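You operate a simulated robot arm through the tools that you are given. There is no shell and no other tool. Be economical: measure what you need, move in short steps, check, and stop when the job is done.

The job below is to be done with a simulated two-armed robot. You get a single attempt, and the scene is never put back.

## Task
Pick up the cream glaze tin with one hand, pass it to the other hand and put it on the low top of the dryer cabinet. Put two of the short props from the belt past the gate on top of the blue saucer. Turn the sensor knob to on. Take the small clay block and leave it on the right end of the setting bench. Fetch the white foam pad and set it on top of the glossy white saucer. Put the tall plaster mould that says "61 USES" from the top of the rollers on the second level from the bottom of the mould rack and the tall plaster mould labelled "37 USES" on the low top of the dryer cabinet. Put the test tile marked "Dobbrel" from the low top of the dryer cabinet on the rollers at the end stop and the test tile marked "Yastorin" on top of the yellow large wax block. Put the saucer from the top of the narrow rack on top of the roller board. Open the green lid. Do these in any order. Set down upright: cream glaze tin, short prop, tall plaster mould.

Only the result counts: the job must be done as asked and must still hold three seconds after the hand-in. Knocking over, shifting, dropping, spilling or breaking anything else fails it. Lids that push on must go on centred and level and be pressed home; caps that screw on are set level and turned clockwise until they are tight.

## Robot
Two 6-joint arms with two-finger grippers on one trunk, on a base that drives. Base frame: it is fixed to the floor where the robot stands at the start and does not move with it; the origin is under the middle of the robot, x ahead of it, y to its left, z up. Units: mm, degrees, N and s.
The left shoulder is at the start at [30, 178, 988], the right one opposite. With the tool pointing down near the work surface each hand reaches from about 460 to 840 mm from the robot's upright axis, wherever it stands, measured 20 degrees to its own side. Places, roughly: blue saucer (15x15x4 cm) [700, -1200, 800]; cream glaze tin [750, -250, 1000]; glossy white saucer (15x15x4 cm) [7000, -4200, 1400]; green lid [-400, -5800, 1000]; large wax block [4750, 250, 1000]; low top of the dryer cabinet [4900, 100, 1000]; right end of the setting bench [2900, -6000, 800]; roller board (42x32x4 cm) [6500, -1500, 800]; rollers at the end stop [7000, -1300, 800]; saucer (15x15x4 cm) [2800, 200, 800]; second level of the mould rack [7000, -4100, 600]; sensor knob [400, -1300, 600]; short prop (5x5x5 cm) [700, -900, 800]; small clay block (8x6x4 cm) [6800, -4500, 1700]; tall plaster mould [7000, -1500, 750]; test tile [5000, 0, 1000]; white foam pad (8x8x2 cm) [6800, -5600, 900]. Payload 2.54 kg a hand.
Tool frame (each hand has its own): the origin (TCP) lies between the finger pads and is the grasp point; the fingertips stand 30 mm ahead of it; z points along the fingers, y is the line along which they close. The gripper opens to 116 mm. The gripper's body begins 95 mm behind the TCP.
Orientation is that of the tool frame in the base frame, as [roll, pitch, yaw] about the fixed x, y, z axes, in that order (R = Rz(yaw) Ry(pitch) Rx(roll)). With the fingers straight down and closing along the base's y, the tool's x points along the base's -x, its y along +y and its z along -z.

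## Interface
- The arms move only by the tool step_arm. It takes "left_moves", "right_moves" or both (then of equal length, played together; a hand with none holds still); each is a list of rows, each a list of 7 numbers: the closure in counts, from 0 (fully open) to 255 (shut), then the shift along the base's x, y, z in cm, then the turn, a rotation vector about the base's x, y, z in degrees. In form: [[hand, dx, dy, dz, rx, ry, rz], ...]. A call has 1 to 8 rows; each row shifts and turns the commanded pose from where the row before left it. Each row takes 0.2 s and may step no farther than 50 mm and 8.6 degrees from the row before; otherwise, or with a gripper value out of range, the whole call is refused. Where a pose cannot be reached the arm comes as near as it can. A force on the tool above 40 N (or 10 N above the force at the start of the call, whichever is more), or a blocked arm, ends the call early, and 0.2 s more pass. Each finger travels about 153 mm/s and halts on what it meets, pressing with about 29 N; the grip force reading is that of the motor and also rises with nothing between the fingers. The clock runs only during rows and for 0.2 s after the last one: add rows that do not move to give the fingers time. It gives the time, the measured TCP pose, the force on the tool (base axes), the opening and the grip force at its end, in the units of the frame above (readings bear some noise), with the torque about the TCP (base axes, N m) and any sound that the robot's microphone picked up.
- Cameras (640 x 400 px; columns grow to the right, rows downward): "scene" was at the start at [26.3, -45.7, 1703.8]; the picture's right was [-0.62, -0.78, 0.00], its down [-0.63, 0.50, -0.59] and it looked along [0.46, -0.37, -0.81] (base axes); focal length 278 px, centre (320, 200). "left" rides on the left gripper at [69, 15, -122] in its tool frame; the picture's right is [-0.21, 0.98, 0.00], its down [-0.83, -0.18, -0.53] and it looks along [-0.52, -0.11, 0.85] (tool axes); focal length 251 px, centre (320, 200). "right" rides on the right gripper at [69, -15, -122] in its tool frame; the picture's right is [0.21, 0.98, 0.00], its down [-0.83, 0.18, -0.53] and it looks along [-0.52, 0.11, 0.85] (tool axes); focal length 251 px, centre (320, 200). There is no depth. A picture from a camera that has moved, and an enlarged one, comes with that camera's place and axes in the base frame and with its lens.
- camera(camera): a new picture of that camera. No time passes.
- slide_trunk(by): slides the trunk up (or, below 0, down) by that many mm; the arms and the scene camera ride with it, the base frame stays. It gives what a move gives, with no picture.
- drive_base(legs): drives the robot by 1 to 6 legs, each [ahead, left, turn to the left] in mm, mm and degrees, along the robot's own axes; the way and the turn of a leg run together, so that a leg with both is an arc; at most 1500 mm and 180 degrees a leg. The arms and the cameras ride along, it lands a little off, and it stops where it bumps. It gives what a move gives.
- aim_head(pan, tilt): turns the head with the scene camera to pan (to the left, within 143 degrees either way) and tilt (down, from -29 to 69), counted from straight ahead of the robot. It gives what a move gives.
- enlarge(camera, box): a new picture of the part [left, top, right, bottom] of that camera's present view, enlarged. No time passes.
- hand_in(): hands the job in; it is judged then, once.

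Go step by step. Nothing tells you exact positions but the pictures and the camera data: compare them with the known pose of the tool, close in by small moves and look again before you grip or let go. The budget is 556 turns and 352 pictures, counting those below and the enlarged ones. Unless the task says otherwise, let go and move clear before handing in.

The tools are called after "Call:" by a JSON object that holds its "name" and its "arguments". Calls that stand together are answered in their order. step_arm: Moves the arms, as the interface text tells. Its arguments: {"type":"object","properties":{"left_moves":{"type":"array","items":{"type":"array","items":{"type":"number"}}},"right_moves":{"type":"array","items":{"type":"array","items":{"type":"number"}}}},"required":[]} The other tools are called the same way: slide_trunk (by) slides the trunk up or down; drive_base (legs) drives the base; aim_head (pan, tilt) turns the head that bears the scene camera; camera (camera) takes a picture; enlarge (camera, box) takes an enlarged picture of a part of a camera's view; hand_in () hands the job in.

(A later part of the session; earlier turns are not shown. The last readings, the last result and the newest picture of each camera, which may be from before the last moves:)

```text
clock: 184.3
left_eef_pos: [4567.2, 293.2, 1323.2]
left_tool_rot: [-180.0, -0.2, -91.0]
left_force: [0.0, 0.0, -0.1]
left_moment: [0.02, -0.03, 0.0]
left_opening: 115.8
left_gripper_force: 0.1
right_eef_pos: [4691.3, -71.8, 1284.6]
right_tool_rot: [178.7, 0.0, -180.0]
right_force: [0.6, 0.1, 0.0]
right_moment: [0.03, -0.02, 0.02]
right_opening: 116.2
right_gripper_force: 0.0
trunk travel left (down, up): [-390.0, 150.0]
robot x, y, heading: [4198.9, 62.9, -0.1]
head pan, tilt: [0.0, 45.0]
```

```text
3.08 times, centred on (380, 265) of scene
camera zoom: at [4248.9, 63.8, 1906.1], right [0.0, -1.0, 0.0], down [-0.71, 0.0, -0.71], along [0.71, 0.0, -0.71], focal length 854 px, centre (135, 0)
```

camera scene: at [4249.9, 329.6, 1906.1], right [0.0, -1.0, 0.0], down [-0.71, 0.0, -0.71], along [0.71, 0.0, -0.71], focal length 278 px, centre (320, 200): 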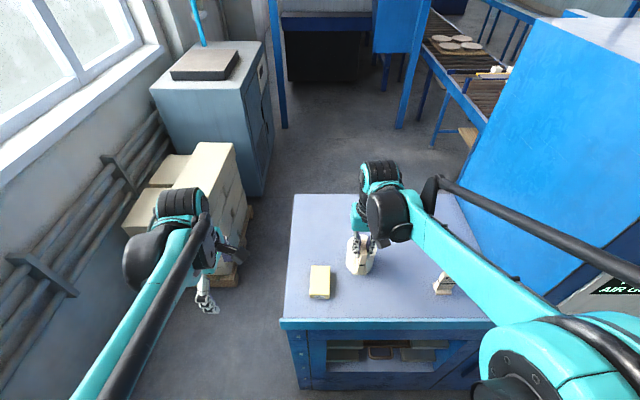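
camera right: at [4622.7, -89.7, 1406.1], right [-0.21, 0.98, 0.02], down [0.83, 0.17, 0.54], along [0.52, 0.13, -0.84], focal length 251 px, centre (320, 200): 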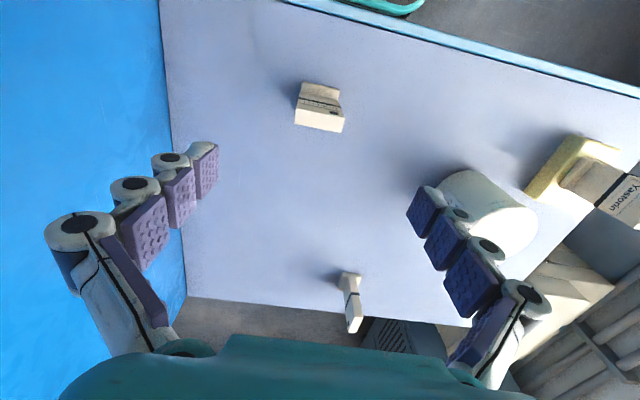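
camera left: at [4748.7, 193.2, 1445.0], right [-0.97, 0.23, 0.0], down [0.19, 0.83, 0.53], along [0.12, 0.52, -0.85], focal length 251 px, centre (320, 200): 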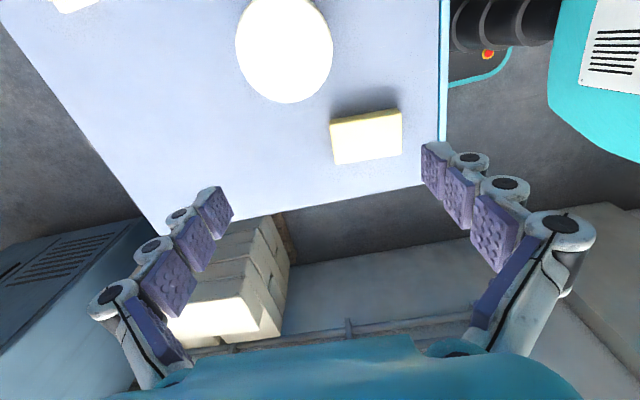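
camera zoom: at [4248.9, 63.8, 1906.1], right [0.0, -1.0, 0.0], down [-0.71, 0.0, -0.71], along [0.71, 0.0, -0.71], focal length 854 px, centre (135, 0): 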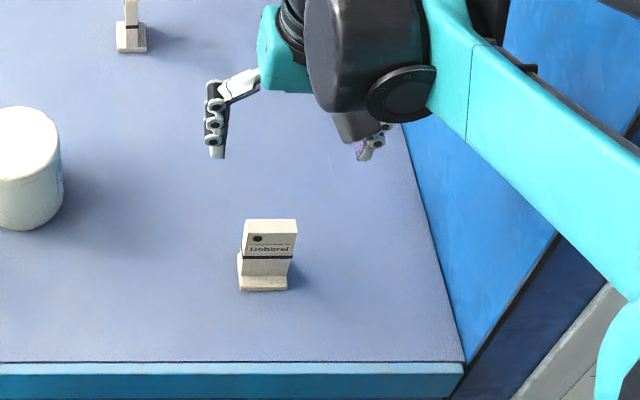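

Call:
{"name": "step_arm", "arguments": {"right_moves": [[0, -0.7, 0, -4, 0, 0, 0], [0, 0, 0, -4, 0, 0, 0], [0, 0, 0, -3, 0, 0, 0], [0, 0, 0, 0, 0, 0, 0]]}}

Call:
{"name": "camera", "arguments": {"camera": "right"}}

```text
clock: 185.3
left_eef_pos: [4567.4, 291.3, 1322.6]
left_tool_rot: [-180.0, -0.3, -91.0]
left_force: [-0.6, 0.4, 0.0]
left_moment: [0.01, -0.04, 0.01]
left_opening: 115.9
left_gripper_force: 0.0
right_eef_pos: [4686.8, -71.2, 1172.7]
right_tool_rot: [178.7, 0.2, -180.0]
right_force: [0.1, 0.3, 0.0]
right_moment: [0.01, 0.0, 0.02]
right_opening: 116.0
right_gripper_force: 0.1
trunk travel left (down, up): [-390.0, 150.0]
robot x, y, heading: [4196.3, 67.1, 0.2]
head pan, tilt: [0.0, 45.0]
```

```text
229 pictures are left
camera right: at [4616.3, -88.3, 1295.4], right [-0.21, 0.98, 0.02], down [0.83, 0.17, 0.54], along [0.52, 0.13, -0.84], focal length 251 px, centre (320, 200)
```

right: 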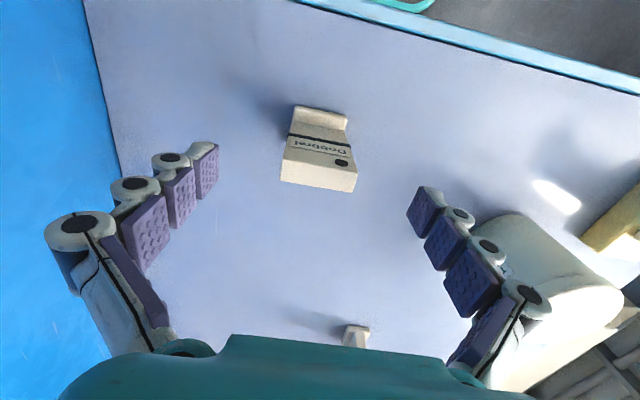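

Call:
{"name": "step_arm", "arguments": {"right_moves": [[0, 0.4, 0, -3.4, 0, 0, 0], [0, 0, 0, 0, 0, 0, 0], [120, 0, 0, 0, 0, 0, 0], [255, 0, 0, 0, 0, 0, 0], [255, 0, 0, 0, 0, 0, 0]]}}

Call:
{"name": "step_arm", "arguments": {"right_moves": [[255, 0, 0, 3, 0, 0, 0], [255, 0, 0, 5, 0, 0, 0], [255, 0, 0, 5, 0, 0, 0], [255, 0, 0, 5, 0, 0, 0]]}}

Call:
{"name": "camera", "arguments": {"camera": "right"}}

```text
clock: 186.5
left_eef_pos: [4566.9, 293.0, 1323.0]
left_tool_rot: [180.0, -0.3, -91.0]
left_force: [0.6, 0.8, 1.0]
left_moment: [-0.04, 0.02, 0.02]
left_opening: 116.0
left_gripper_force: 0.0
right_eef_pos: [4687.9, -69.4, 1139.4]
right_tool_rot: [178.7, 0.1, 180.0]
right_force: [-1.0, -0.7, 4.3]
right_moment: [-0.18, 0.14, -0.04]
right_opening: 49.3
right_gripper_force: 28.9
trunk travel left (down, up): [-390.0, 150.0]
robot x, y, heading: [4199.6, 67.2, 0.3]
head pan, tilt: [0.0, 45.0]
```

```text
clock: 187.5
left_eef_pos: [4566.6, 292.1, 1323.9]
left_tool_rot: [180.0, -0.2, -90.9]
left_force: [-0.7, -0.7, -0.8]
left_moment: [0.0, -0.03, -0.01]
left_opening: 115.9
left_gripper_force: 0.1
right_eef_pos: [4687.0, -71.4, 1326.0]
right_tool_rot: [178.7, 0.1, 180.0]
right_force: [-0.9, 0.1, -0.7]
right_moment: [-0.05, 0.0, 0.02]
right_opening: 49.3
right_gripper_force: 29.3
trunk travel left (down, up): [-390.0, 150.0]
robot x, y, heading: [4198.8, 62.2, 0.1]
head pan, tilt: [0.0, 45.0]
```

```text
228 pictures are left
camera right: at [4617.1, -88.9, 1447.2], right [-0.21, 0.98, 0.02], down [0.83, 0.17, 0.54], along [0.52, 0.13, -0.84], focal length 251 px, centre (320, 200)
```

right: 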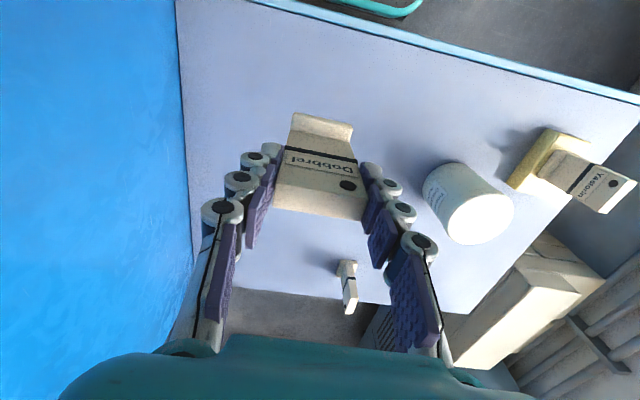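

Dobbrel is held in the right hand. Next, the small saucer on the narrow rack with the left hand: back off, turn around and look.

Call:
{"name": "drive_base", "arguments": {"legs": [[-400, -350, 0], [0, 0, 150]]}}

Call:
{"name": "aim_head", "arguments": {"pan": 0, "tilt": 35}}

Call:
{"name": "camera", "arguments": {"camera": "scene"}}

```text
clock: 196.7
left_eef_pos: [3366.6, -292.4, 1323.0]
left_tool_rot: [-180.0, -0.2, 57.7]
left_force: [0.3, -1.0, 0.0]
left_moment: [0.02, 0.01, -0.02]
left_opening: 115.9
left_gripper_force: 0.1
right_eef_pos: [3452.3, 81.6, 1324.5]
right_tool_rot: [178.7, 0.0, -31.3]
right_force: [-0.1, 1.0, -0.7]
right_moment: [0.01, 0.0, 0.05]
right_opening: 49.5
right_gripper_force: 29.4
trunk travel left (down, up): [-390.0, 150.0]
robot x, y, heading: [3797.8, -286.6, 148.9]
head pan, tilt: [0.0, 45.0]
```

```text
clock: 197.4
left_eef_pos: [3367.3, -290.5, 1322.8]
left_tool_rot: [180.0, -0.1, 57.7]
left_force: [0.7, -0.9, -0.2]
left_moment: [0.02, -0.01, 0.02]
left_opening: 115.9
left_gripper_force: 0.1
right_eef_pos: [3452.7, 80.3, 1325.2]
right_tool_rot: [178.6, 0.0, -31.4]
right_force: [0.1, -0.8, -0.3]
right_moment: [0.01, 0.03, 0.02]
right_opening: 49.0
right_gripper_force: 28.8
trunk travel left (down, up): [-390.0, 150.0]
robot x, y, heading: [3801.8, -288.3, 148.7]
head pan, tilt: [0.0, 35.0]
```

```text
227 pictures are left
camera scene: at [3748.9, -259.3, 1920.8], right [0.52, 0.85, 0.0], down [0.49, -0.3, -0.82], along [-0.7, 0.42, -0.57], focal length 278 px, centre (320, 200)
```

scene: 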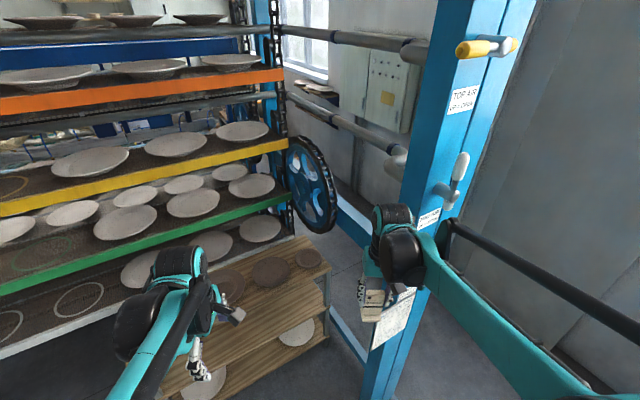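

Call:
{"name": "drive_base", "arguments": {"legs": [[396, 196, 0], [0, 0, -28.7]]}}

Call:
{"name": "slide_trunk", "arguments": {"by": -150}}

Call:
{"name": "aim_head", "arguments": {"pan": 10, "tilt": 50}}

Call:
{"name": "camera", "arguments": {"camera": "scene"}}

Call:
{"name": "camera", "arguments": {"camera": "left"}}

```text
clock: 201.5
left_eef_pos: [2982.0, -37.8, 1323.3]
left_tool_rot: [179.9, -0.2, 27.2]
left_force: [0.0, 0.0, 0.2]
left_moment: [-0.05, 0.03, 0.01]
left_opening: 116.0
left_gripper_force: 0.1
right_eef_pos: [3245.8, 239.8, 1325.3]
right_tool_rot: [178.7, 0.0, -61.7]
right_force: [0.1, 0.4, -1.7]
right_moment: [-0.02, 0.01, 0.0]
right_opening: 49.4
right_gripper_force: 28.9
trunk travel left (down, up): [-390.0, 150.0]
robot x, y, heading: [3361.7, -252.6, 118.6]
head pan, tilt: [0.0, 35.0]
```

```text
clock: 203.3
left_eef_pos: [2982.7, -38.9, 1172.9]
left_tool_rot: [-180.0, -0.2, 27.3]
left_force: [-0.8, -0.8, -0.2]
left_moment: [-0.02, -0.04, -0.03]
left_opening: 116.0
left_gripper_force: 0.1
right_eef_pos: [3245.5, 239.9, 1174.9]
right_tool_rot: [178.7, 0.2, -61.6]
right_force: [0.4, -0.7, -1.1]
right_moment: [0.02, 0.06, 0.02]
right_opening: 49.3
right_gripper_force: 29.1
trunk travel left (down, up): [-240.0, 300.0]
robot x, y, heading: [3358.8, -254.9, 118.4]
head pan, tilt: [0.0, 35.0]
```

```text
clock: 204.1
left_eef_pos: [2982.3, -38.1, 1172.9]
left_tool_rot: [180.0, -0.2, 27.4]
left_force: [-0.4, -0.4, 0.0]
left_moment: [0.01, -0.02, 0.0]
left_opening: 115.9
left_gripper_force: 0.1
right_eef_pos: [3246.5, 240.9, 1175.8]
right_tool_rot: [178.7, 0.1, -61.7]
right_force: [0.7, -0.4, -1.2]
right_moment: [-0.02, 0.03, -0.01]
right_opening: 49.0
right_gripper_force: 28.8
trunk travel left (down, up): [-240.0, 300.0]
robot x, y, heading: [3356.4, -256.4, 118.5]
head pan, tilt: [10.0, 50.0]
```

```text
226 pictures are left
camera scene: at [3322.7, -221.3, 1749.2], right [0.78, 0.62, 0.0], down [0.47, -0.6, -0.64], along [-0.4, 0.5, -0.77], focal length 278 px, centre (320, 200)
```

scene: 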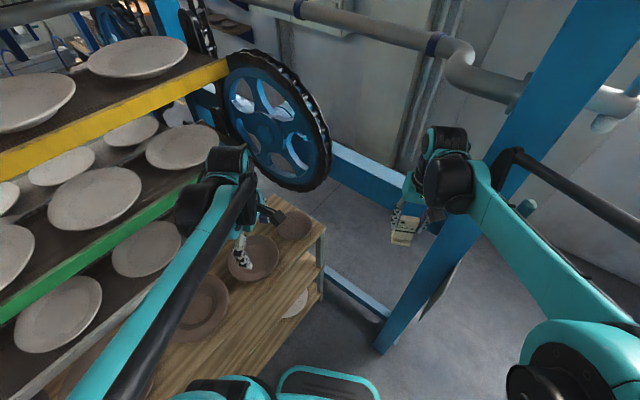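

```text
225 pictures are left
camera left: at [3050.5, -20.8, 1295.4], right [0.26, -0.97, 0.0], down [-0.82, -0.22, 0.53], along [-0.51, -0.14, -0.85], focal length 251 px, centre (320, 200)
```

left: 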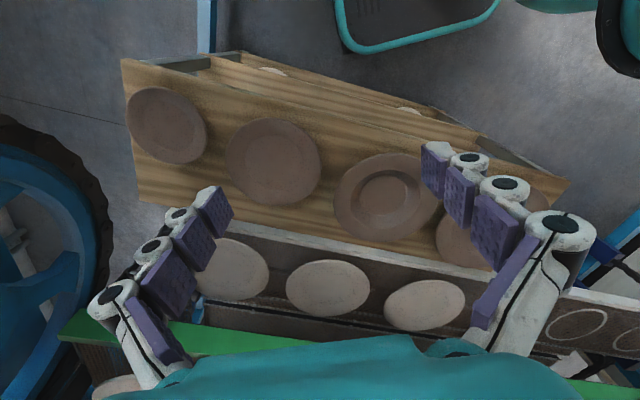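

Call:
{"name": "enlarge", "arguments": {"camera": "left", "box": [100, 50, 260, 200]}}

Call:
{"name": "enlarge", "arguments": {"camera": "scene", "box": [220, 190, 340, 330]}}

```text
2.67 times, centred on (180, 125) of left
camera zoom: at [3050.5, -20.8, 1295.4], right [0.26, -0.97, 0.0], down [-0.82, -0.22, 0.53], along [-0.51, -0.14, -0.85], focal length 670 px, centre (693, 400)
```

zoom: 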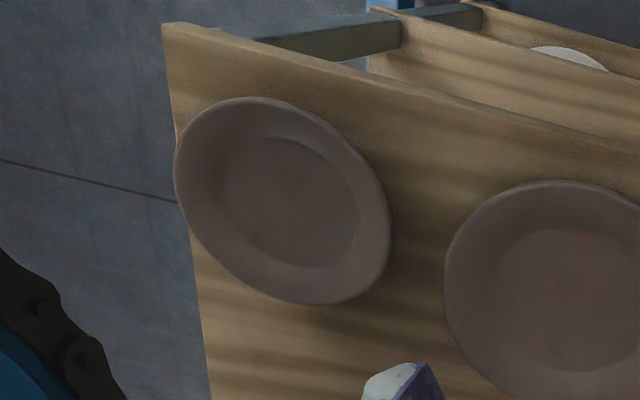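

```text
2.86 times, centred on (280, 260) of scene
camera zoom: at [3322.7, -221.3, 1749.2], right [0.78, 0.62, 0.0], down [0.47, -0.6, -0.64], along [-0.4, 0.5, -0.77], focal length 793 px, centre (434, 29)
```

zoom: 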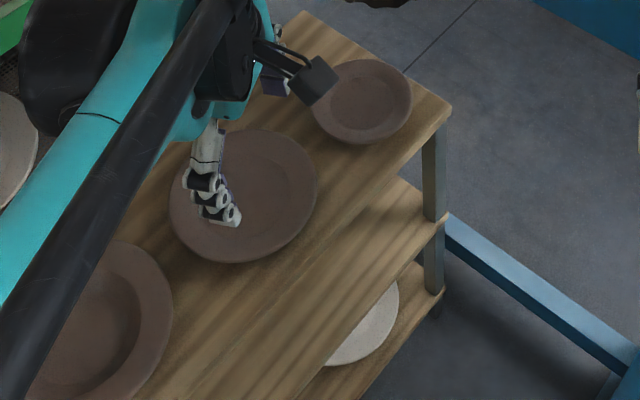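

The end plate is the 15 cm saucer, near (2843, 225). I'll move the left hand closer to triangulate its rim height.

Call:
{"name": "step_arm", "arguments": {"left_moves": [[0, 0, 2, -3, 0, 0, 4.2], [0, 0, 2, -3, 0, 0, 4.2], [0, 0, 2, -3, 0, 0, 4.1], [0, 0, 2, -3, 0, 0, 4.1], [0, 0, 2, 0, 0, 0, 4.1], [0, 0, 0, 0, 0, 0, 0]]}}

Call:
{"name": "camera", "arguments": {"camera": "left"}}

```text
clock: 205.4
left_eef_pos: [2980.9, 63.5, 1054.5]
left_tool_rot: [179.9, -0.2, 48.1]
left_force: [-1.2, -0.2, 0.2]
left_moment: [0.0, 0.01, 0.01]
left_opening: 116.4
left_gripper_force: 0.1
right_eef_pos: [3244.5, 240.0, 1174.3]
right_tool_rot: [178.7, 0.0, -61.7]
right_force: [-0.4, -0.1, -0.6]
right_moment: [0.01, 0.0, 0.0]
right_opening: 48.9
right_gripper_force: 29.0
trunk travel left (down, up): [-240.0, 300.0]
robot x, y, heading: [3357.0, -258.8, 118.3]
head pan, tilt: [10.0, 50.0]
```

```text
222 pictures are left
camera left: at [3037.8, 103.5, 1176.2], right [0.58, -0.81, 0.0], down [-0.69, -0.49, 0.53], along [-0.43, -0.31, -0.85], focal length 251 px, centre (320, 200)
```

left: 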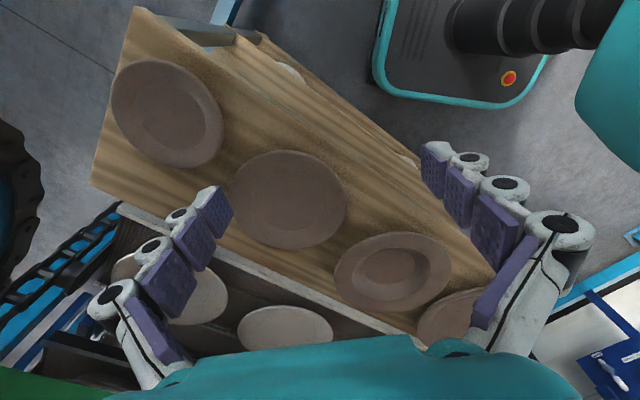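

Call:
{"name": "step_arm", "arguments": {"left_moves": [[100, -0.6, 1.2, -2.5, 0, 0, -1.9], [185, -0.6, 1.2, -2.5, 5.88, 6.14, 0], [185, -0.6, 1.2, -2.5, 5.88, 6.14, 0], [185, -0.6, 1.2, -2.5, 5.88, 6.14, 0], [185, -0.6, 1.2, -2.5, 5.88, 6.14, 0], [185, -0.5, 1.2, -2.5, 5.88, 6.14, 0], [185, 0, 0, 0, 1.7, 1.8, 0], [185, 0, 0, 0, 0, 0, 0]]}}

Call:
{"name": "camera", "arguments": {"camera": "left"}}

Call:
{"name": "enlarge", "arguments": {"camera": "scene", "box": [200, 160, 340, 290]}}

```text
clock: 207.2
left_eef_pos: [2926.0, 185.5, 970.1]
left_tool_rot: [-135.1, 0.0, 46.0]
left_force: [0.5, 0.2, 0.2]
left_moment: [-0.01, -0.03, -0.02]
left_opening: 31.8
left_gripper_force: 0.0
left hand out of reach, approached as far as the arm can: row 5, 6, 7
right_eef_pos: [3245.8, 240.9, 1175.8]
right_tool_rot: [178.7, 0.0, -61.7]
right_force: [0.3, -0.5, -1.5]
right_moment: [-0.06, -0.01, 0.03]
right_opening: 49.0
right_gripper_force: 29.2
trunk travel left (down, up): [-240.0, 300.0]
robot x, y, heading: [3358.0, -256.8, 118.4]
head pan, tilt: [10.0, 50.0]
```

```text
221 pictures are left
camera left: at [3043.8, 168.2, 1046.3], right [0.35, -0.64, -0.69], down [-0.4, -0.77, 0.51], along [-0.85, 0.1, -0.52], focal length 251 px, centre (320, 200)
```

left: 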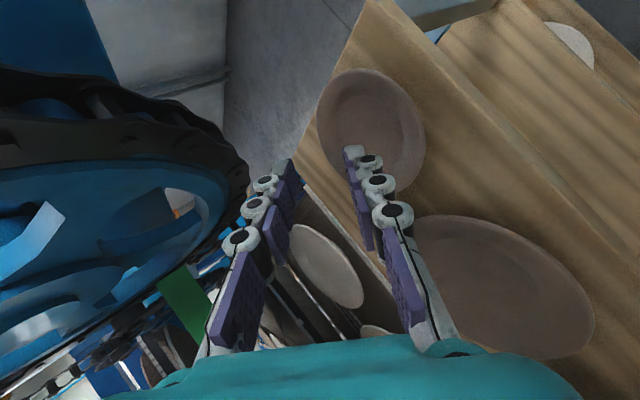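

```text
3.08 times, centred on (270, 225) of scene
camera zoom: at [3322.4, -220.7, 1749.1], right [0.78, 0.62, 0.0], down [0.48, -0.6, -0.64], along [-0.4, 0.5, -0.77], focal length 854 px, centre (474, 123)
```

zoom: 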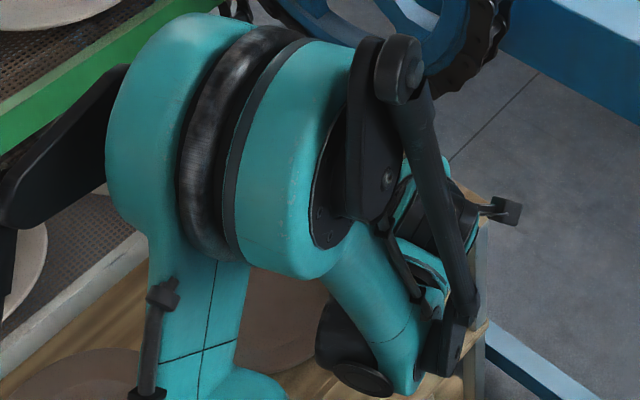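

The tilt limits reach from this height. I'll lift the hand, lower the trunk 200 mm so the forearm is flatter, and retry.

Call:
{"name": "step_arm", "arguments": {"left_moves": [[185, 1, -1, 4.5, 0, 0, 0], [185, 1, -1, 4.5, 0, 0, 0], [185, 1, -1, 4.5, 0, 0, 0], [185, 1, -1, 4.5, 0, 0, 0], [185, 1, -1, 3, 0, 0, 0]]}}

Call:
{"name": "slide_trunk", "arguments": {"by": -200}}

Call:
{"name": "camera", "arguments": {"camera": "left"}}

```text
clock: 208.4
left_eef_pos: [2977.6, 130.4, 1182.6]
left_tool_rot: [-135.1, -0.1, 46.0]
left_force: [-0.5, -0.5, -0.9]
left_moment: [-0.01, 0.0, 0.01]
left_opening: 31.6
left_gripper_force: 0.1
right_eef_pos: [3246.2, 239.1, 1176.6]
right_tool_rot: [178.7, 0.0, -61.7]
right_force: [0.4, -0.4, -0.8]
right_moment: [0.02, -0.03, 0.01]
right_opening: 49.2
right_gripper_force: 29.0
trunk travel left (down, up): [-240.0, 300.0]
robot x, y, heading: [3359.3, -254.5, 118.3]
head pan, tilt: [10.0, 50.0]
```

```text
clock: 210.6
left_eef_pos: [2978.2, 133.6, 981.5]
left_tool_rot: [-135.0, 0.0, 46.0]
left_force: [0.1, -0.3, 0.0]
left_moment: [-0.01, 0.02, 0.02]
left_opening: 31.8
left_gripper_force: 0.1
right_eef_pos: [3246.4, 239.8, 974.9]
right_tool_rot: [178.7, 0.1, -61.7]
right_force: [0.0, 0.6, -0.7]
right_moment: [0.01, 0.01, 0.02]
right_opening: 48.8
right_gripper_force: 28.9
trunk travel left (down, up): [-40.0, 500.0]
robot x, y, heading: [3352.6, -256.3, 118.4]
head pan, tilt: [10.0, 50.0]
```

```text
219 pictures are left
camera left: at [3095.1, 114.4, 1057.1], right [0.35, -0.63, -0.69], down [-0.39, -0.77, 0.51], along [-0.85, 0.1, -0.52], focal length 251 px, centre (320, 200)
```

left: 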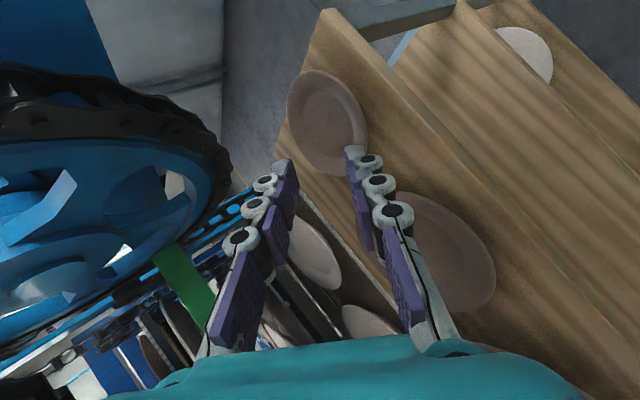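

Call:
{"name": "step_arm", "arguments": {"left_moves": [[185, -1, 0.1, -3.4, 0, 0, 0], [185, -1.1, 0.1, -3.4, 0, 0, 0], [185, -1.1, 0.1, -3.3, 0, 0, 0], [185, 0, 0, 0, 0, 0, 0]]}}

Call:
{"name": "camera", "arguments": {"camera": "left"}}

Call:
{"name": "camera", "arguments": {"camera": "scene"}}

```text
clock: 211.6
left_eef_pos: [2943.8, 136.9, 880.2]
left_tool_rot: [-134.9, -0.1, 46.0]
left_force: [0.4, -0.1, 0.7]
left_moment: [-0.03, 0.05, -0.01]
left_opening: 31.7
left_gripper_force: 0.1
right_eef_pos: [3246.5, 240.1, 975.1]
right_tool_rot: [178.8, 0.1, -61.7]
right_force: [-0.1, -0.4, -0.8]
right_moment: [-0.01, 0.02, 0.0]
right_opening: 49.0
right_gripper_force: 28.9
trunk travel left (down, up): [-40.0, 500.0]
robot x, y, heading: [3355.9, -253.4, 118.5]
head pan, tilt: [10.0, 50.0]
```

```text
218 pictures are left
camera left: at [3062.1, 118.7, 955.4], right [0.35, -0.63, -0.69], down [-0.39, -0.77, 0.51], along [-0.85, 0.1, -0.52], focal length 251 px, centre (320, 200)
```

left: 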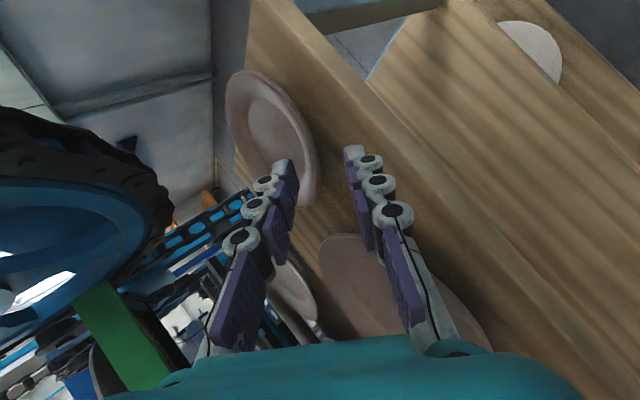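

```text
217 pictures are left
camera scene: at [3323.0, -221.8, 1549.2], right [0.78, 0.62, 0.0], down [0.47, -0.6, -0.64], along [-0.4, 0.5, -0.77], focal length 278 px, centre (320, 200)
```

scene: 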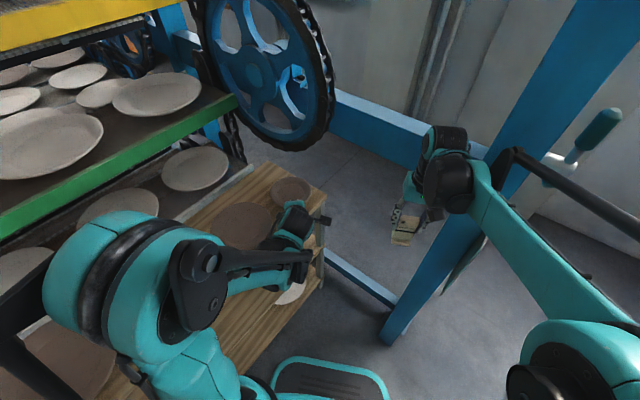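

Call:
{"name": "enlarge", "arguments": {"camera": "left", "box": [200, 50, 400, 240]}}

```text
2.11 times, centred on (300, 145) of left
camera zoom: at [3062.1, 118.7, 955.4], right [0.35, -0.63, -0.69], down [-0.39, -0.77, 0.51], along [-0.85, 0.1, -0.52], focal length 529 px, centre (362, 316)
```

zoom: 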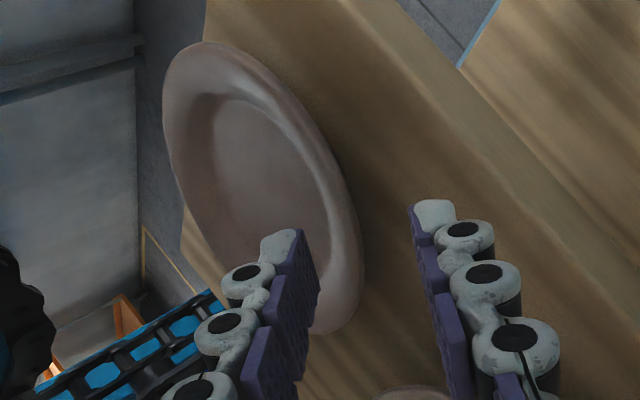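

Call:
{"name": "step_arm", "arguments": {"left_moves": [[205, -1.0, 1.0, -1.4, 0, 0, 0], [205, -1.0, 1.0, -1.4, 0, 0, 0], [205, 0, 0, 0, 0, 0, 0]]}}

Call:
{"name": "enlarge", "arguments": {"camera": "left", "box": [200, 50, 400, 240]}}

```text
clock: 212.4
left_eef_pos: [2923.7, 157.4, 850.6]
left_tool_rot: [-135.0, 0.0, 46.0]
left_force: [-0.2, -0.2, 0.4]
left_moment: [0.01, 0.01, 0.0]
left_opening: 22.8
left_gripper_force: 0.1
right_eef_pos: [3245.5, 240.2, 974.9]
right_tool_rot: [178.7, 0.1, -61.7]
right_force: [-0.4, -0.6, -1.0]
right_moment: [-0.01, -0.04, 0.06]
right_opening: 48.8
right_gripper_force: 28.8
trunk travel left (down, up): [-40.0, 500.0]
robot x, y, heading: [3357.2, -255.7, 118.3]
head pan, tilt: [10.0, 50.0]
```

```text
2.11 times, centred on (300, 145) of left
camera zoom: at [3041.6, 138.7, 926.1], right [0.35, -0.63, -0.69], down [-0.39, -0.77, 0.51], along [-0.85, 0.1, -0.52], focal length 529 px, centre (362, 316)
```

zoom: 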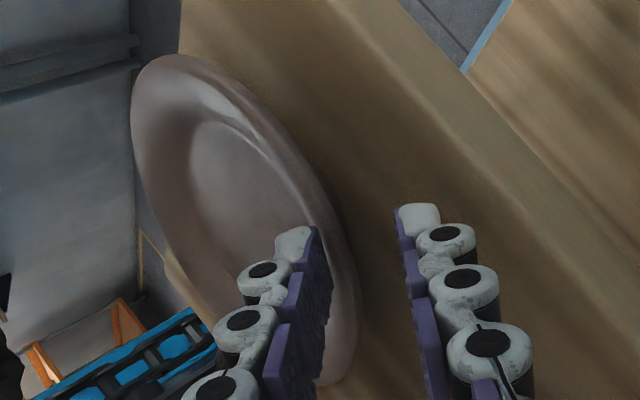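

Call:
{"name": "step_arm", "arguments": {"left_moves": [[205, -0.5, 0.5, -0.7, 0, 0, 0], [205, -0.5, 0.5, -0.7, 0, 0, 0], [205, 0, 0, 0, 0, 0, 0]]}}

Call:
{"name": "enlarge", "arguments": {"camera": "left", "box": [200, 50, 400, 240]}}

```text
clock: 213.2
left_eef_pos: [2914.8, 167.1, 838.5]
left_tool_rot: [-134.9, 0.0, 46.2]
left_force: [-0.5, 0.0, 2.1]
left_moment: [0.01, 0.02, -0.02]
left_opening: 23.3
left_gripper_force: 0.8
right_eef_pos: [3246.5, 240.1, 974.7]
right_tool_rot: [178.7, 0.1, -61.7]
right_force: [0.6, 0.3, -1.3]
right_moment: [-0.01, 0.02, -0.04]
right_opening: 49.1
right_gripper_force: 28.4
trunk travel left (down, up): [-40.0, 500.0]
robot x, y, heading: [3359.3, -260.3, 118.3]
head pan, tilt: [10.0, 50.0]
```

```text
2.11 times, centred on (300, 145) of left
camera zoom: at [3033.8, 148.0, 913.3], right [0.35, -0.63, -0.69], down [-0.39, -0.77, 0.51], along [-0.85, 0.1, -0.52], focal length 529 px, centre (362, 316)
```

zoom: 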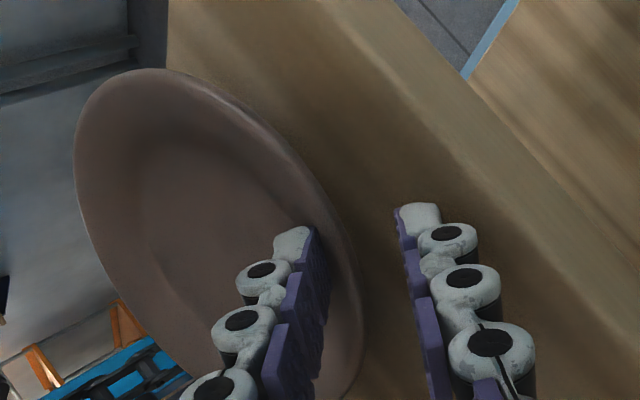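

Call:
{"name": "step_arm", "arguments": {"left_moves": [[225, 0, 0, 0, 0, 0, 0], [255, 0, 0, 0, 0, 0, 0], [255, 0, 0, 0, 0, 0, 0]]}}

Call:
{"name": "enlarge", "arguments": {"camera": "left", "box": [200, 50, 400, 240]}}

```text
clock: 214.0
left_eef_pos: [2915.7, 165.7, 838.4]
left_tool_rot: [-135.1, 0.0, 46.0]
left_force: [0.6, -0.4, 2.1]
left_moment: [0.04, 0.04, -0.01]
left_opening: 0.0
left_gripper_force: 28.5
right_eef_pos: [3245.7, 240.4, 974.2]
right_tool_rot: [178.7, 0.0, -61.8]
right_force: [0.1, -0.9, -0.7]
right_moment: [-0.01, -0.03, 0.0]
right_opening: 49.3
right_gripper_force: 28.9
trunk travel left (down, up): [-40.0, 500.0]
robot x, y, heading: [3354.6, -257.3, 118.2]
head pan, tilt: [10.0, 50.0]
```

```text
2.11 times, centred on (300, 145) of left
camera zoom: at [3033.9, 147.9, 913.5], right [0.35, -0.63, -0.69], down [-0.39, -0.77, 0.51], along [-0.85, 0.1, -0.52], focal length 529 px, centre (362, 316)
```

zoom: 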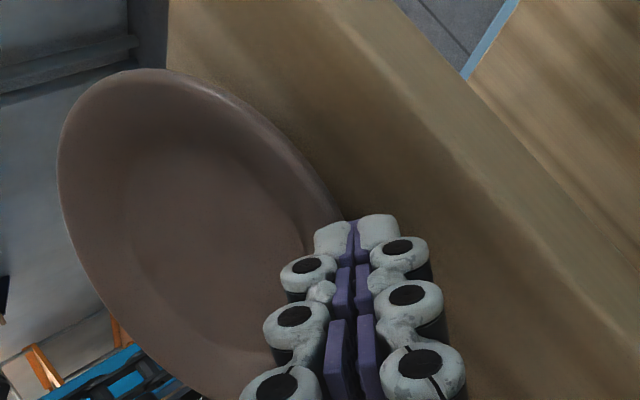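

Closed just short of the rim. Back off a little, flatten the angle, open, and go in further.

Call:
{"name": "step_arm", "arguments": {"left_moves": [[255, 1.4, -1.4, 0.6, 0, 0, 0], [205, 0, 0, 0, 5.7, 6.0, 0], [205, 0, 0, 0, 0, 0, 0]]}}

Call:
{"name": "enlarge", "arguments": {"camera": "left", "box": [200, 50, 400, 240]}}

```text
clock: 214.8
left_eef_pos: [2929.9, 152.6, 844.1]
left_tool_rot: [-126.7, -0.1, 46.0]
left_force: [0.3, 0.0, 0.4]
left_moment: [-0.01, 0.02, 0.0]
left_opening: 22.7
left_gripper_force: 0.2
right_eef_pos: [3245.8, 239.5, 974.0]
right_tool_rot: [178.8, 0.0, -61.7]
right_force: [0.1, -0.2, -0.5]
right_moment: [0.01, -0.03, 0.01]
right_opening: 49.0
right_gripper_force: 29.0
trunk travel left (down, up): [-40.0, 500.0]
robot x, y, heading: [3359.8, -255.9, 118.3]
head pan, tilt: [10.0, 50.0]
```

```text
2.11 times, centred on (300, 145) of left
camera zoom: at [3054.6, 126.7, 904.4], right [0.27, -0.56, -0.78], down [-0.34, -0.82, 0.46], along [-0.9, 0.14, -0.41], focal length 529 px, centre (362, 316)
```

zoom: 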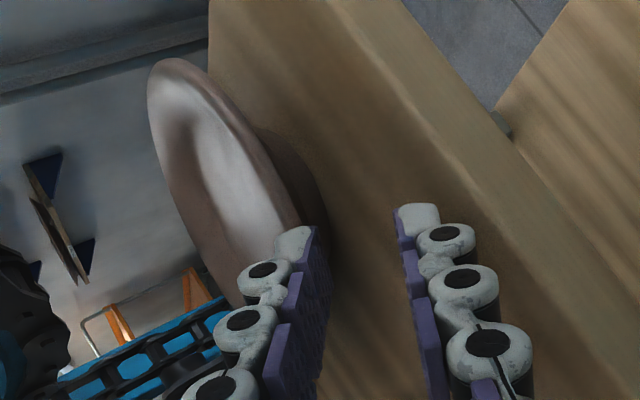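

Call:
{"name": "step_arm", "arguments": {"left_moves": [[205, 0, 0, 1.4, 0, 0, 0], [205, -0.7, 0.7, -0.6, 0, 0, 0], [205, 0, 0, 0, 0, 0, 0]]}}

Call:
{"name": "enlarge", "arguments": {"camera": "left", "box": [200, 50, 400, 240]}}

```text
clock: 215.6
left_eef_pos: [2923.4, 159.1, 851.8]
left_tool_rot: [-126.7, 0.1, 46.0]
left_force: [-0.5, 0.1, -0.1]
left_moment: [-0.01, 0.01, 0.01]
left_opening: 22.6
left_gripper_force: 0.0
right_eef_pos: [3246.0, 239.4, 974.7]
right_tool_rot: [178.7, 0.0, -61.6]
right_force: [-0.5, 0.4, -2.2]
right_moment: [0.0, 0.0, -0.02]
right_opening: 48.7
right_gripper_force: 28.2
trunk travel left (down, up): [-40.0, 500.0]
robot x, y, heading: [3356.4, -254.3, 118.2]
head pan, tilt: [10.0, 50.0]
```

```text
2.11 times, centred on (300, 145) of left
camera zoom: at [3048.1, 133.5, 912.2], right [0.27, -0.56, -0.78], down [-0.34, -0.82, 0.47], along [-0.9, 0.14, -0.41], focal length 529 px, centre (362, 316)
```

zoom: 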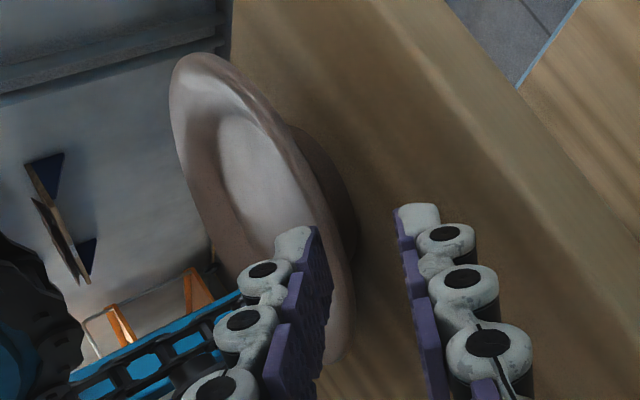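

Call:
{"name": "step_arm", "arguments": {"left_moves": [[205, -0.5, 0.5, -0.3, 0, 0, 0], [205, -0.5, 0.5, -0.4, 0, 0, 0], [205, 0, 0, 0, 0, 0, 0]]}}

Call:
{"name": "enlarge", "arguments": {"camera": "left", "box": [200, 50, 400, 240]}}

```text
clock: 216.4
left_eef_pos: [2912.9, 168.3, 843.9]
left_tool_rot: [-126.7, 0.0, 46.1]
left_force: [0.0, -0.6, -0.4]
left_moment: [0.0, 0.04, -0.02]
left_opening: 22.7
left_gripper_force: 0.0
right_eef_pos: [3245.3, 239.6, 974.6]
right_tool_rot: [178.8, 0.1, -61.7]
right_force: [0.1, 0.7, -1.2]
right_moment: [0.04, 0.04, -0.03]
right_opening: 49.0
right_gripper_force: 29.1
trunk travel left (down, up): [-40.0, 500.0]
robot x, y, heading: [3357.2, -258.4, 118.3]
head pan, tilt: [10.0, 50.0]
```

```text
2.11 times, centred on (300, 145) of left
camera zoom: at [3038.7, 144.0, 905.3], right [0.27, -0.56, -0.78], down [-0.34, -0.82, 0.46], along [-0.9, 0.14, -0.41], focal length 529 px, centre (362, 316)
```

zoom: 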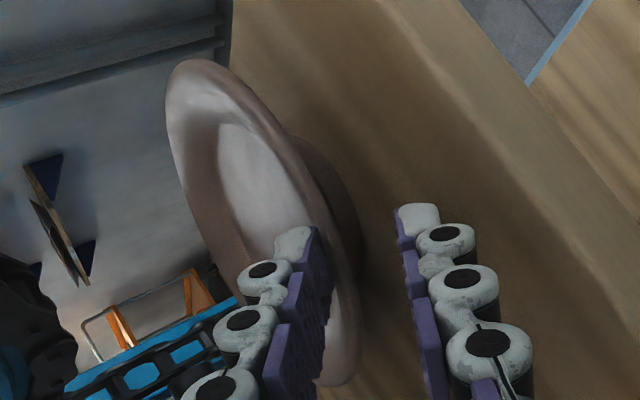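

Call:
{"name": "step_arm", "arguments": {"left_moves": [[225, 0, 0, 0, 0, 0, 0], [255, 0, 0, 0, 0, 0, 0], [255, 0, 0, 0, 0, 0, 0]]}}

Call:
{"name": "camera", "arguments": {"camera": "left"}}

```text
clock: 217.2
left_eef_pos: [2914.6, 169.4, 844.4]
left_tool_rot: [-126.8, -0.1, 46.0]
left_force: [-0.3, 0.4, 0.5]
left_moment: [-0.01, 0.01, -0.02]
left_opening: 0.0
left_gripper_force: 28.9
right_eef_pos: [3244.7, 240.0, 974.3]
right_tool_rot: [178.8, 0.0, -61.7]
right_force: [0.4, 1.1, -1.5]
right_moment: [0.01, -0.03, -0.03]
right_opening: 49.0
right_gripper_force: 28.6
trunk travel left (down, up): [-40.0, 500.0]
robot x, y, heading: [3355.7, -253.8, 118.3]
head pan, tilt: [10.0, 50.0]
```

```text
209 pictures are left
camera left: at [3038.8, 144.0, 905.3], right [0.27, -0.56, -0.78], down [-0.34, -0.82, 0.47], along [-0.9, 0.14, -0.41], focal length 251 px, centre (320, 200)
```

left: 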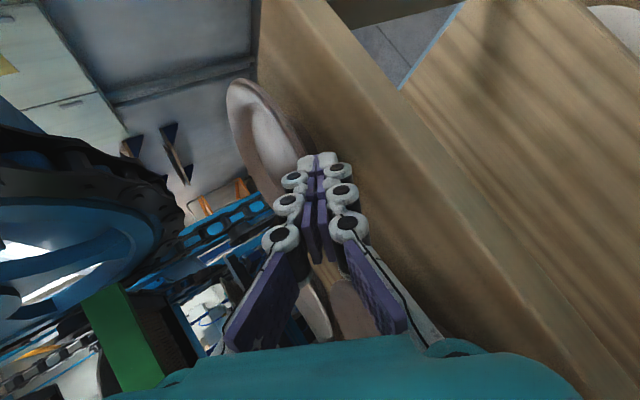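

Call:
{"name": "step_arm", "arguments": {"left_moves": [[200, 0.4, -0.4, 0.2, 0, 0, 0], [200, 0, 0, 0, 0, 0, 0], [200, -0.6, 0.1, -0.5, 0, 0, 0], [200, -0.7, 0.3, -0.5, 0, 0, 0], [200, 0, 0, 0, 0, 0, 0]]}}

Call:
{"name": "enlarge", "arguments": {"camera": "left", "box": [200, 50, 400, 240]}}

```text
clock: 218.4
left_eef_pos: [2904.1, 167.8, 836.1]
left_tool_rot: [-126.6, 0.0, 46.0]
left_force: [-0.2, 0.3, 0.4]
left_moment: [-0.01, 0.02, -0.01]
left_opening: 24.8
left_gripper_force: 0.0
right_eef_pos: [3245.5, 241.0, 974.7]
right_tool_rot: [178.6, 0.1, -61.6]
right_force: [0.0, 0.4, -0.3]
right_moment: [0.01, 0.05, -0.01]
right_opening: 49.0
right_gripper_force: 28.9
trunk travel left (down, up): [-40.0, 500.0]
robot x, y, heading: [3357.2, -253.3, 118.3]
head pan, tilt: [10.0, 50.0]
```

```text
2.11 times, centred on (300, 145) of left
camera zoom: at [3028.3, 143.2, 897.2], right [0.27, -0.56, -0.78], down [-0.34, -0.82, 0.47], along [-0.9, 0.14, -0.41], focal length 529 px, centre (362, 316)
```

zoom: 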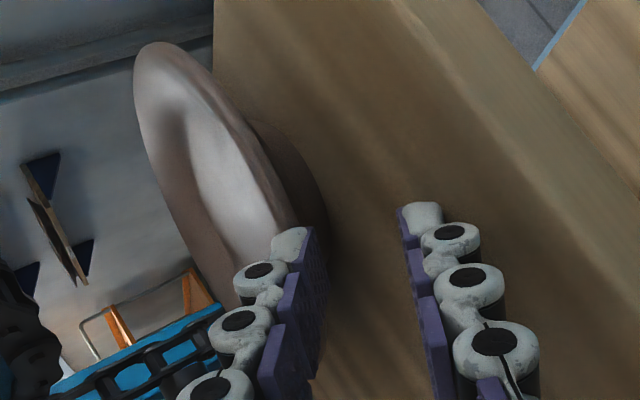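

I'm unsure of the geometry, so I'll back off and up to see the whole saucer again.

Call:
{"name": "step_arm", "arguments": {"left_moves": [[200, 1.5, -1.5, 2, 0, 0, 0], [200, 1.5, -1.5, 3.5, 0, 0, 0], [200, 1.5, -1.5, 3.5, 0, 0, 0], [200, 0, 0, 0, 0, 0, 0]]}}

Call:
{"name": "camera", "arguments": {"camera": "left"}}

Call:
{"name": "enlarge", "arguments": {"camera": "scene", "box": [200, 140, 360, 270]}}

```text
clock: 219.4
left_eef_pos: [2947.3, 125.0, 928.5]
left_tool_rot: [-126.8, 0.1, 45.9]
left_force: [0.2, -0.2, -0.3]
left_moment: [-0.04, -0.03, -0.02]
left_opening: 25.0
left_gripper_force: 0.1
right_eef_pos: [3246.9, 239.5, 974.3]
right_tool_rot: [178.6, 0.0, -61.7]
right_force: [-0.2, -0.4, -2.5]
right_moment: [0.02, -0.02, 0.0]
right_opening: 49.4
right_gripper_force: 28.9
trunk travel left (down, up): [-40.0, 500.0]
robot x, y, heading: [3355.5, -255.8, 118.4]
head pan, tilt: [10.0, 50.0]
```

```text
207 pictures are left
camera left: at [3072.7, 100.3, 989.4], right [0.27, -0.56, -0.78], down [-0.34, -0.82, 0.47], along [-0.9, 0.14, -0.41], focal length 251 px, centre (320, 200)
```

left: 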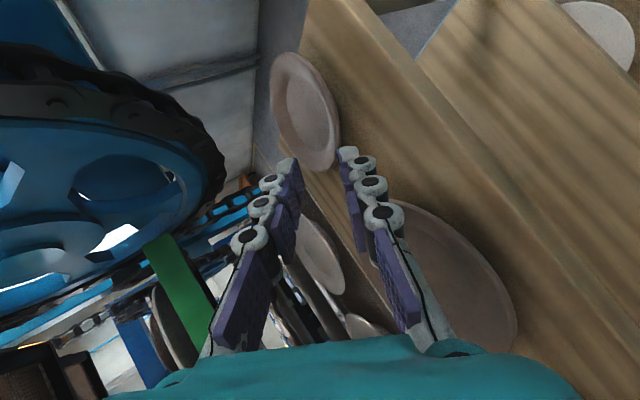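

```text
3.08 times, centred on (280, 205) of scene
camera zoom: at [3322.4, -220.8, 1549.1], right [0.78, 0.62, 0.0], down [0.48, -0.6, -0.64], along [-0.4, 0.5, -0.77], focal length 854 px, centre (443, 185)
```

zoom: 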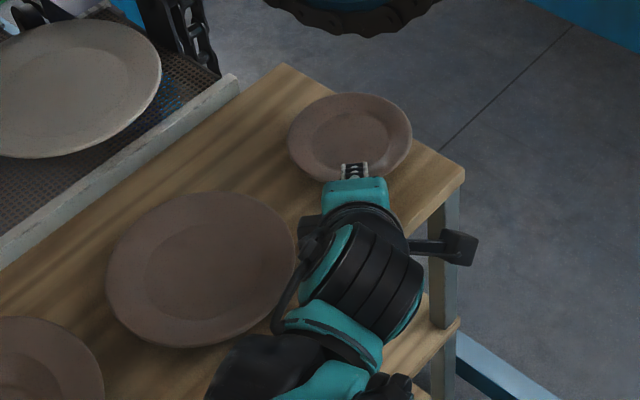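

The scene view shows the saucer is farther (≈(2803,253), rim z≈805). Advance to a new pre-grasp pose.

Call:
{"name": "step_arm", "arguments": {"left_moves": [[200, -1.9, 1.6, -2.4, 0, 0, 0], [200, -1.9, 1.6, -2.4, 0, 0, 0], [200, -1.9, 1.5, -2.4, 0, 0, 0], [200, 0, 0, 0, 0, 0, 0]]}}

Call:
{"name": "camera", "arguments": {"camera": "left"}}

Call:
{"name": "enlarge", "arguments": {"camera": "scene", "box": [220, 140, 340, 240]}}

```text
clock: 220.4
left_eef_pos: [2890.9, 170.8, 857.0]
left_tool_rot: [-126.7, 0.0, 46.2]
left_force: [0.1, -0.7, 0.6]
left_moment: [-0.04, 0.02, 0.01]
left_opening: 24.8
left_gripper_force: 0.0
right_eef_pos: [3247.0, 240.2, 974.2]
right_tool_rot: [178.8, 0.1, -61.6]
right_force: [-0.8, -0.5, -1.5]
right_moment: [0.02, 0.01, -0.01]
right_opening: 48.8
right_gripper_force: 29.0
trunk travel left (down, up): [-40.0, 500.0]
robot x, y, heading: [3355.4, -254.9, 118.2]
head pan, tilt: [10.0, 50.0]
```

```text
205 pictures are left
camera left: at [3015.2, 145.5, 917.2], right [0.27, -0.56, -0.78], down [-0.34, -0.82, 0.47], along [-0.9, 0.14, -0.41], focal length 251 px, centre (320, 200)
```

left: 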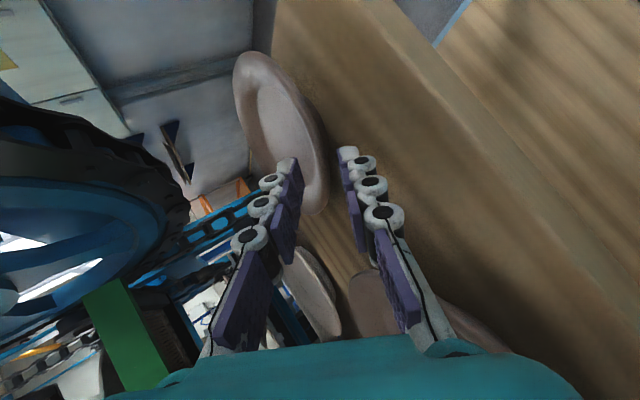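

```text
4.00 times, centred on (280, 190) of scene
camera zoom: at [3323.1, -221.9, 1549.2], right [0.78, 0.62, 0.0], down [0.47, -0.6, -0.64], along [-0.4, 0.5, -0.77], focal length 1110 px, centre (480, 240)
```

zoom: 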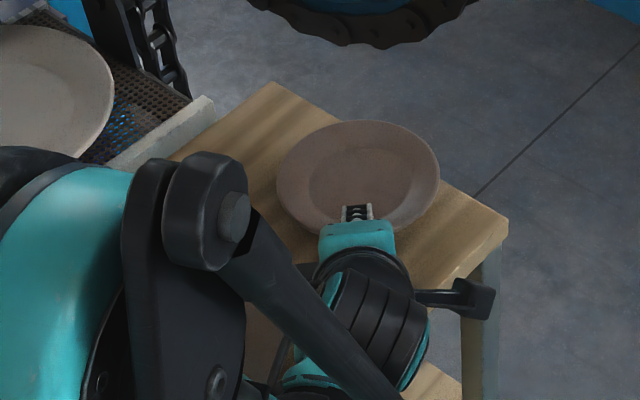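

Call:
{"name": "step_arm", "arguments": {"left_moves": [[200, 0, 0, -1.6, 0, 0, 0], [200, -0.9, 0.8, -0.9, 0, 0, 0], [200, 0, 0, 0, 0, 0, 0]]}}

Call:
{"name": "enlarge", "arguments": {"camera": "left", "box": [200, 50, 400, 240]}}

```text
clock: 221.2
left_eef_pos: [2882.4, 178.6, 831.5]
left_tool_rot: [-126.7, 0.0, 46.0]
left_force: [0.1, 0.7, 3.0]
left_moment: [0.09, 0.01, -0.03]
left_opening: 26.5
left_gripper_force: 0.3
right_eef_pos: [3245.3, 239.6, 974.8]
right_tool_rot: [178.8, 0.0, -61.7]
right_force: [0.5, -0.8, -2.0]
right_moment: [-0.01, 0.01, -0.03]
right_opening: 49.0
right_gripper_force: 29.2
trunk travel left (down, up): [-40.0, 500.0]
robot x, y, heading: [3353.9, -254.4, 118.1]
head pan, tilt: [10.0, 50.0]
```

```text
2.11 times, centred on (300, 145) of left
camera zoom: at [3007.7, 154.0, 892.1], right [0.27, -0.56, -0.78], down [-0.34, -0.82, 0.46], along [-0.9, 0.14, -0.41], focal length 529 px, centre (362, 316)
```

zoom: 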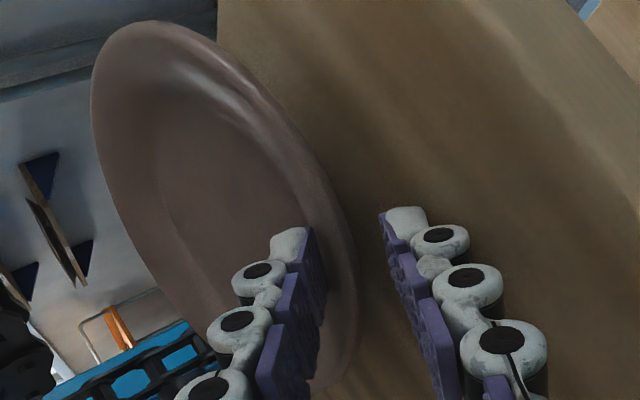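

Call:
{"name": "step_arm", "arguments": {"left_moves": [[212, 0, 0, 1.0, 4.6, 4.9, 0], [212, 0, 0, 0, 0, 0, 0], [212, -0.8, 0.8, -0.6, 0, 0, 0], [212, 0, 0, 0, 0, 0, 0]]}}

Call:
{"name": "enlarge", "arguments": {"camera": "left", "box": [200, 50, 400, 240]}}

```text
clock: 222.2
left_eef_pos: [2875.9, 186.7, 834.6]
left_tool_rot: [-120.1, 0.1, 46.1]
left_force: [0.9, -0.5, 0.3]
left_moment: [0.0, -0.02, 0.01]
left_opening: 19.3
left_gripper_force: 0.0
right_eef_pos: [3245.8, 241.0, 975.3]
right_tool_rot: [178.7, 0.0, -61.7]
right_force: [0.4, 0.3, -0.4]
right_moment: [-0.02, 0.01, 0.03]
right_opening: 49.3
right_gripper_force: 29.3
trunk travel left (down, up): [-40.0, 500.0]
robot x, y, heading: [3357.0, -257.0, 118.4]
head pan, tilt: [10.0, 50.0]
```

```text
2.11 times, centred on (300, 145) of left
camera zoom: at [3005.1, 156.6, 882.6], right [0.2, -0.5, -0.84], down [-0.31, -0.85, 0.43], along [-0.93, 0.17, -0.32], focal length 529 px, centre (362, 316)
```

zoom: 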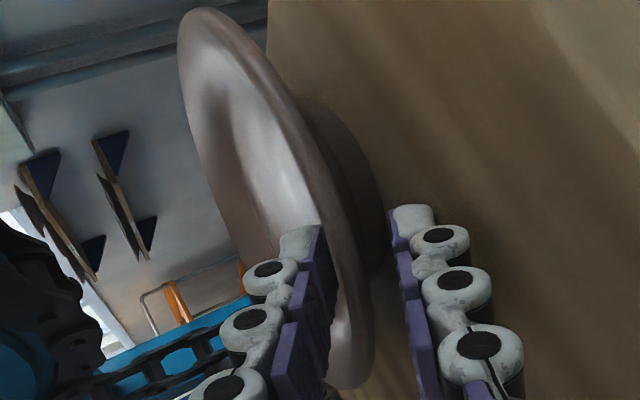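

Call:
{"name": "step_arm", "arguments": {"left_moves": [[212, -0.8, 0.75, -0.55, 0, 0, 0], [212, -0.8, 0.75, -0.55, 0, 0, 0], [212, 0, 0, 0, 0, 0, 0]]}}

Call:
{"name": "enlarge", "arguments": {"camera": "left", "box": [200, 50, 400, 240]}}

```text
clock: 223.0
left_eef_pos: [2859.5, 201.3, 825.9]
left_tool_rot: [-119.8, 0.1, 45.9]
left_force: [4.5, -3.5, 17.9]
left_moment: [0.43, 0.37, -0.09]
left_opening: 28.1
left_gripper_force: 5.1
right_eef_pos: [3248.1, 237.4, 975.0]
right_tool_rot: [178.8, 0.1, -61.6]
right_force: [0.8, -0.1, -1.9]
right_moment: [0.02, -0.04, -0.01]
right_opening: 48.9
right_gripper_force: 29.0
trunk travel left (down, up): [-40.0, 500.0]
robot x, y, heading: [3358.6, -251.2, 118.3]
head pan, tilt: [10.0, 50.0]
```

```text
2.11 times, centred on (300, 145) of left
camera zoom: at [2989.7, 171.8, 873.6], right [0.2, -0.49, -0.85], down [-0.31, -0.85, 0.42], along [-0.93, 0.17, -0.32], focal length 529 px, centre (362, 316)
```

zoom: 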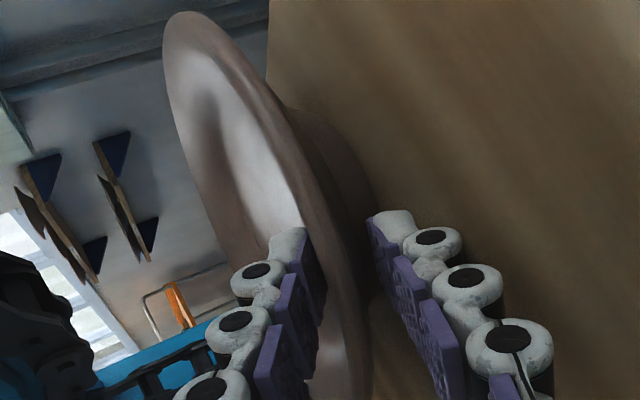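

Call:
{"name": "step_arm", "arguments": {"left_moves": [[230, 0, 0, 0, 0, 0, 0], [255, 0, 0, 0, 0, 0, 0], [255, 0, 0, 0, 0, 0, 0]]}}

Call:
{"name": "enlarge", "arguments": {"camera": "left", "box": [200, 50, 400, 240]}}

```text
clock: 223.6
left_eef_pos: [2859.7, 202.3, 829.4]
left_tool_rot: [-119.1, 0.3, 45.6]
left_force: [0.1, -2.2, 38.5]
left_moment: [0.75, 0.7, 0.04]
left_opening: 14.7
left_gripper_force: 29.0
right_eef_pos: [3247.1, 238.5, 976.9]
right_tool_rot: [178.7, 0.2, -61.7]
right_force: [-0.8, -0.5, -1.2]
right_moment: [-0.01, 0.01, 0.04]
right_opening: 49.1
right_gripper_force: 29.1
trunk travel left (down, up): [-40.0, 500.0]
robot x, y, heading: [3359.9, -255.8, 118.1]
head pan, tilt: [10.0, 50.0]
stopped in row 2 (left hand): the force on the tool passed its limit at 50 N (the readings are from after the stop); the commanded pose is now the measured one
```

```text
2.11 times, centred on (300, 145) of left
camera zoom: at [2989.6, 171.4, 876.2], right [0.19, -0.49, -0.85], down [-0.3, -0.85, 0.42], along [-0.93, 0.18, -0.31], focal length 529 px, centre (362, 316)
```

zoom: 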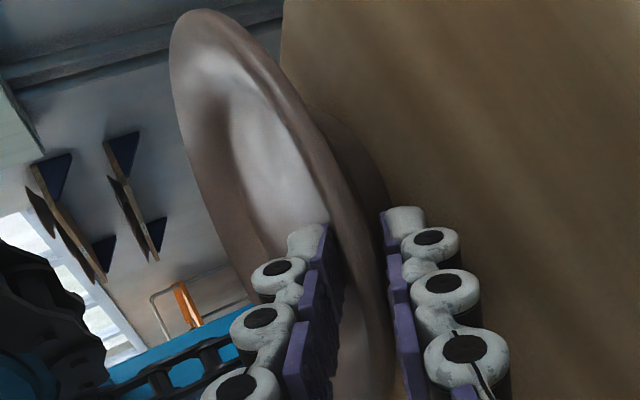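

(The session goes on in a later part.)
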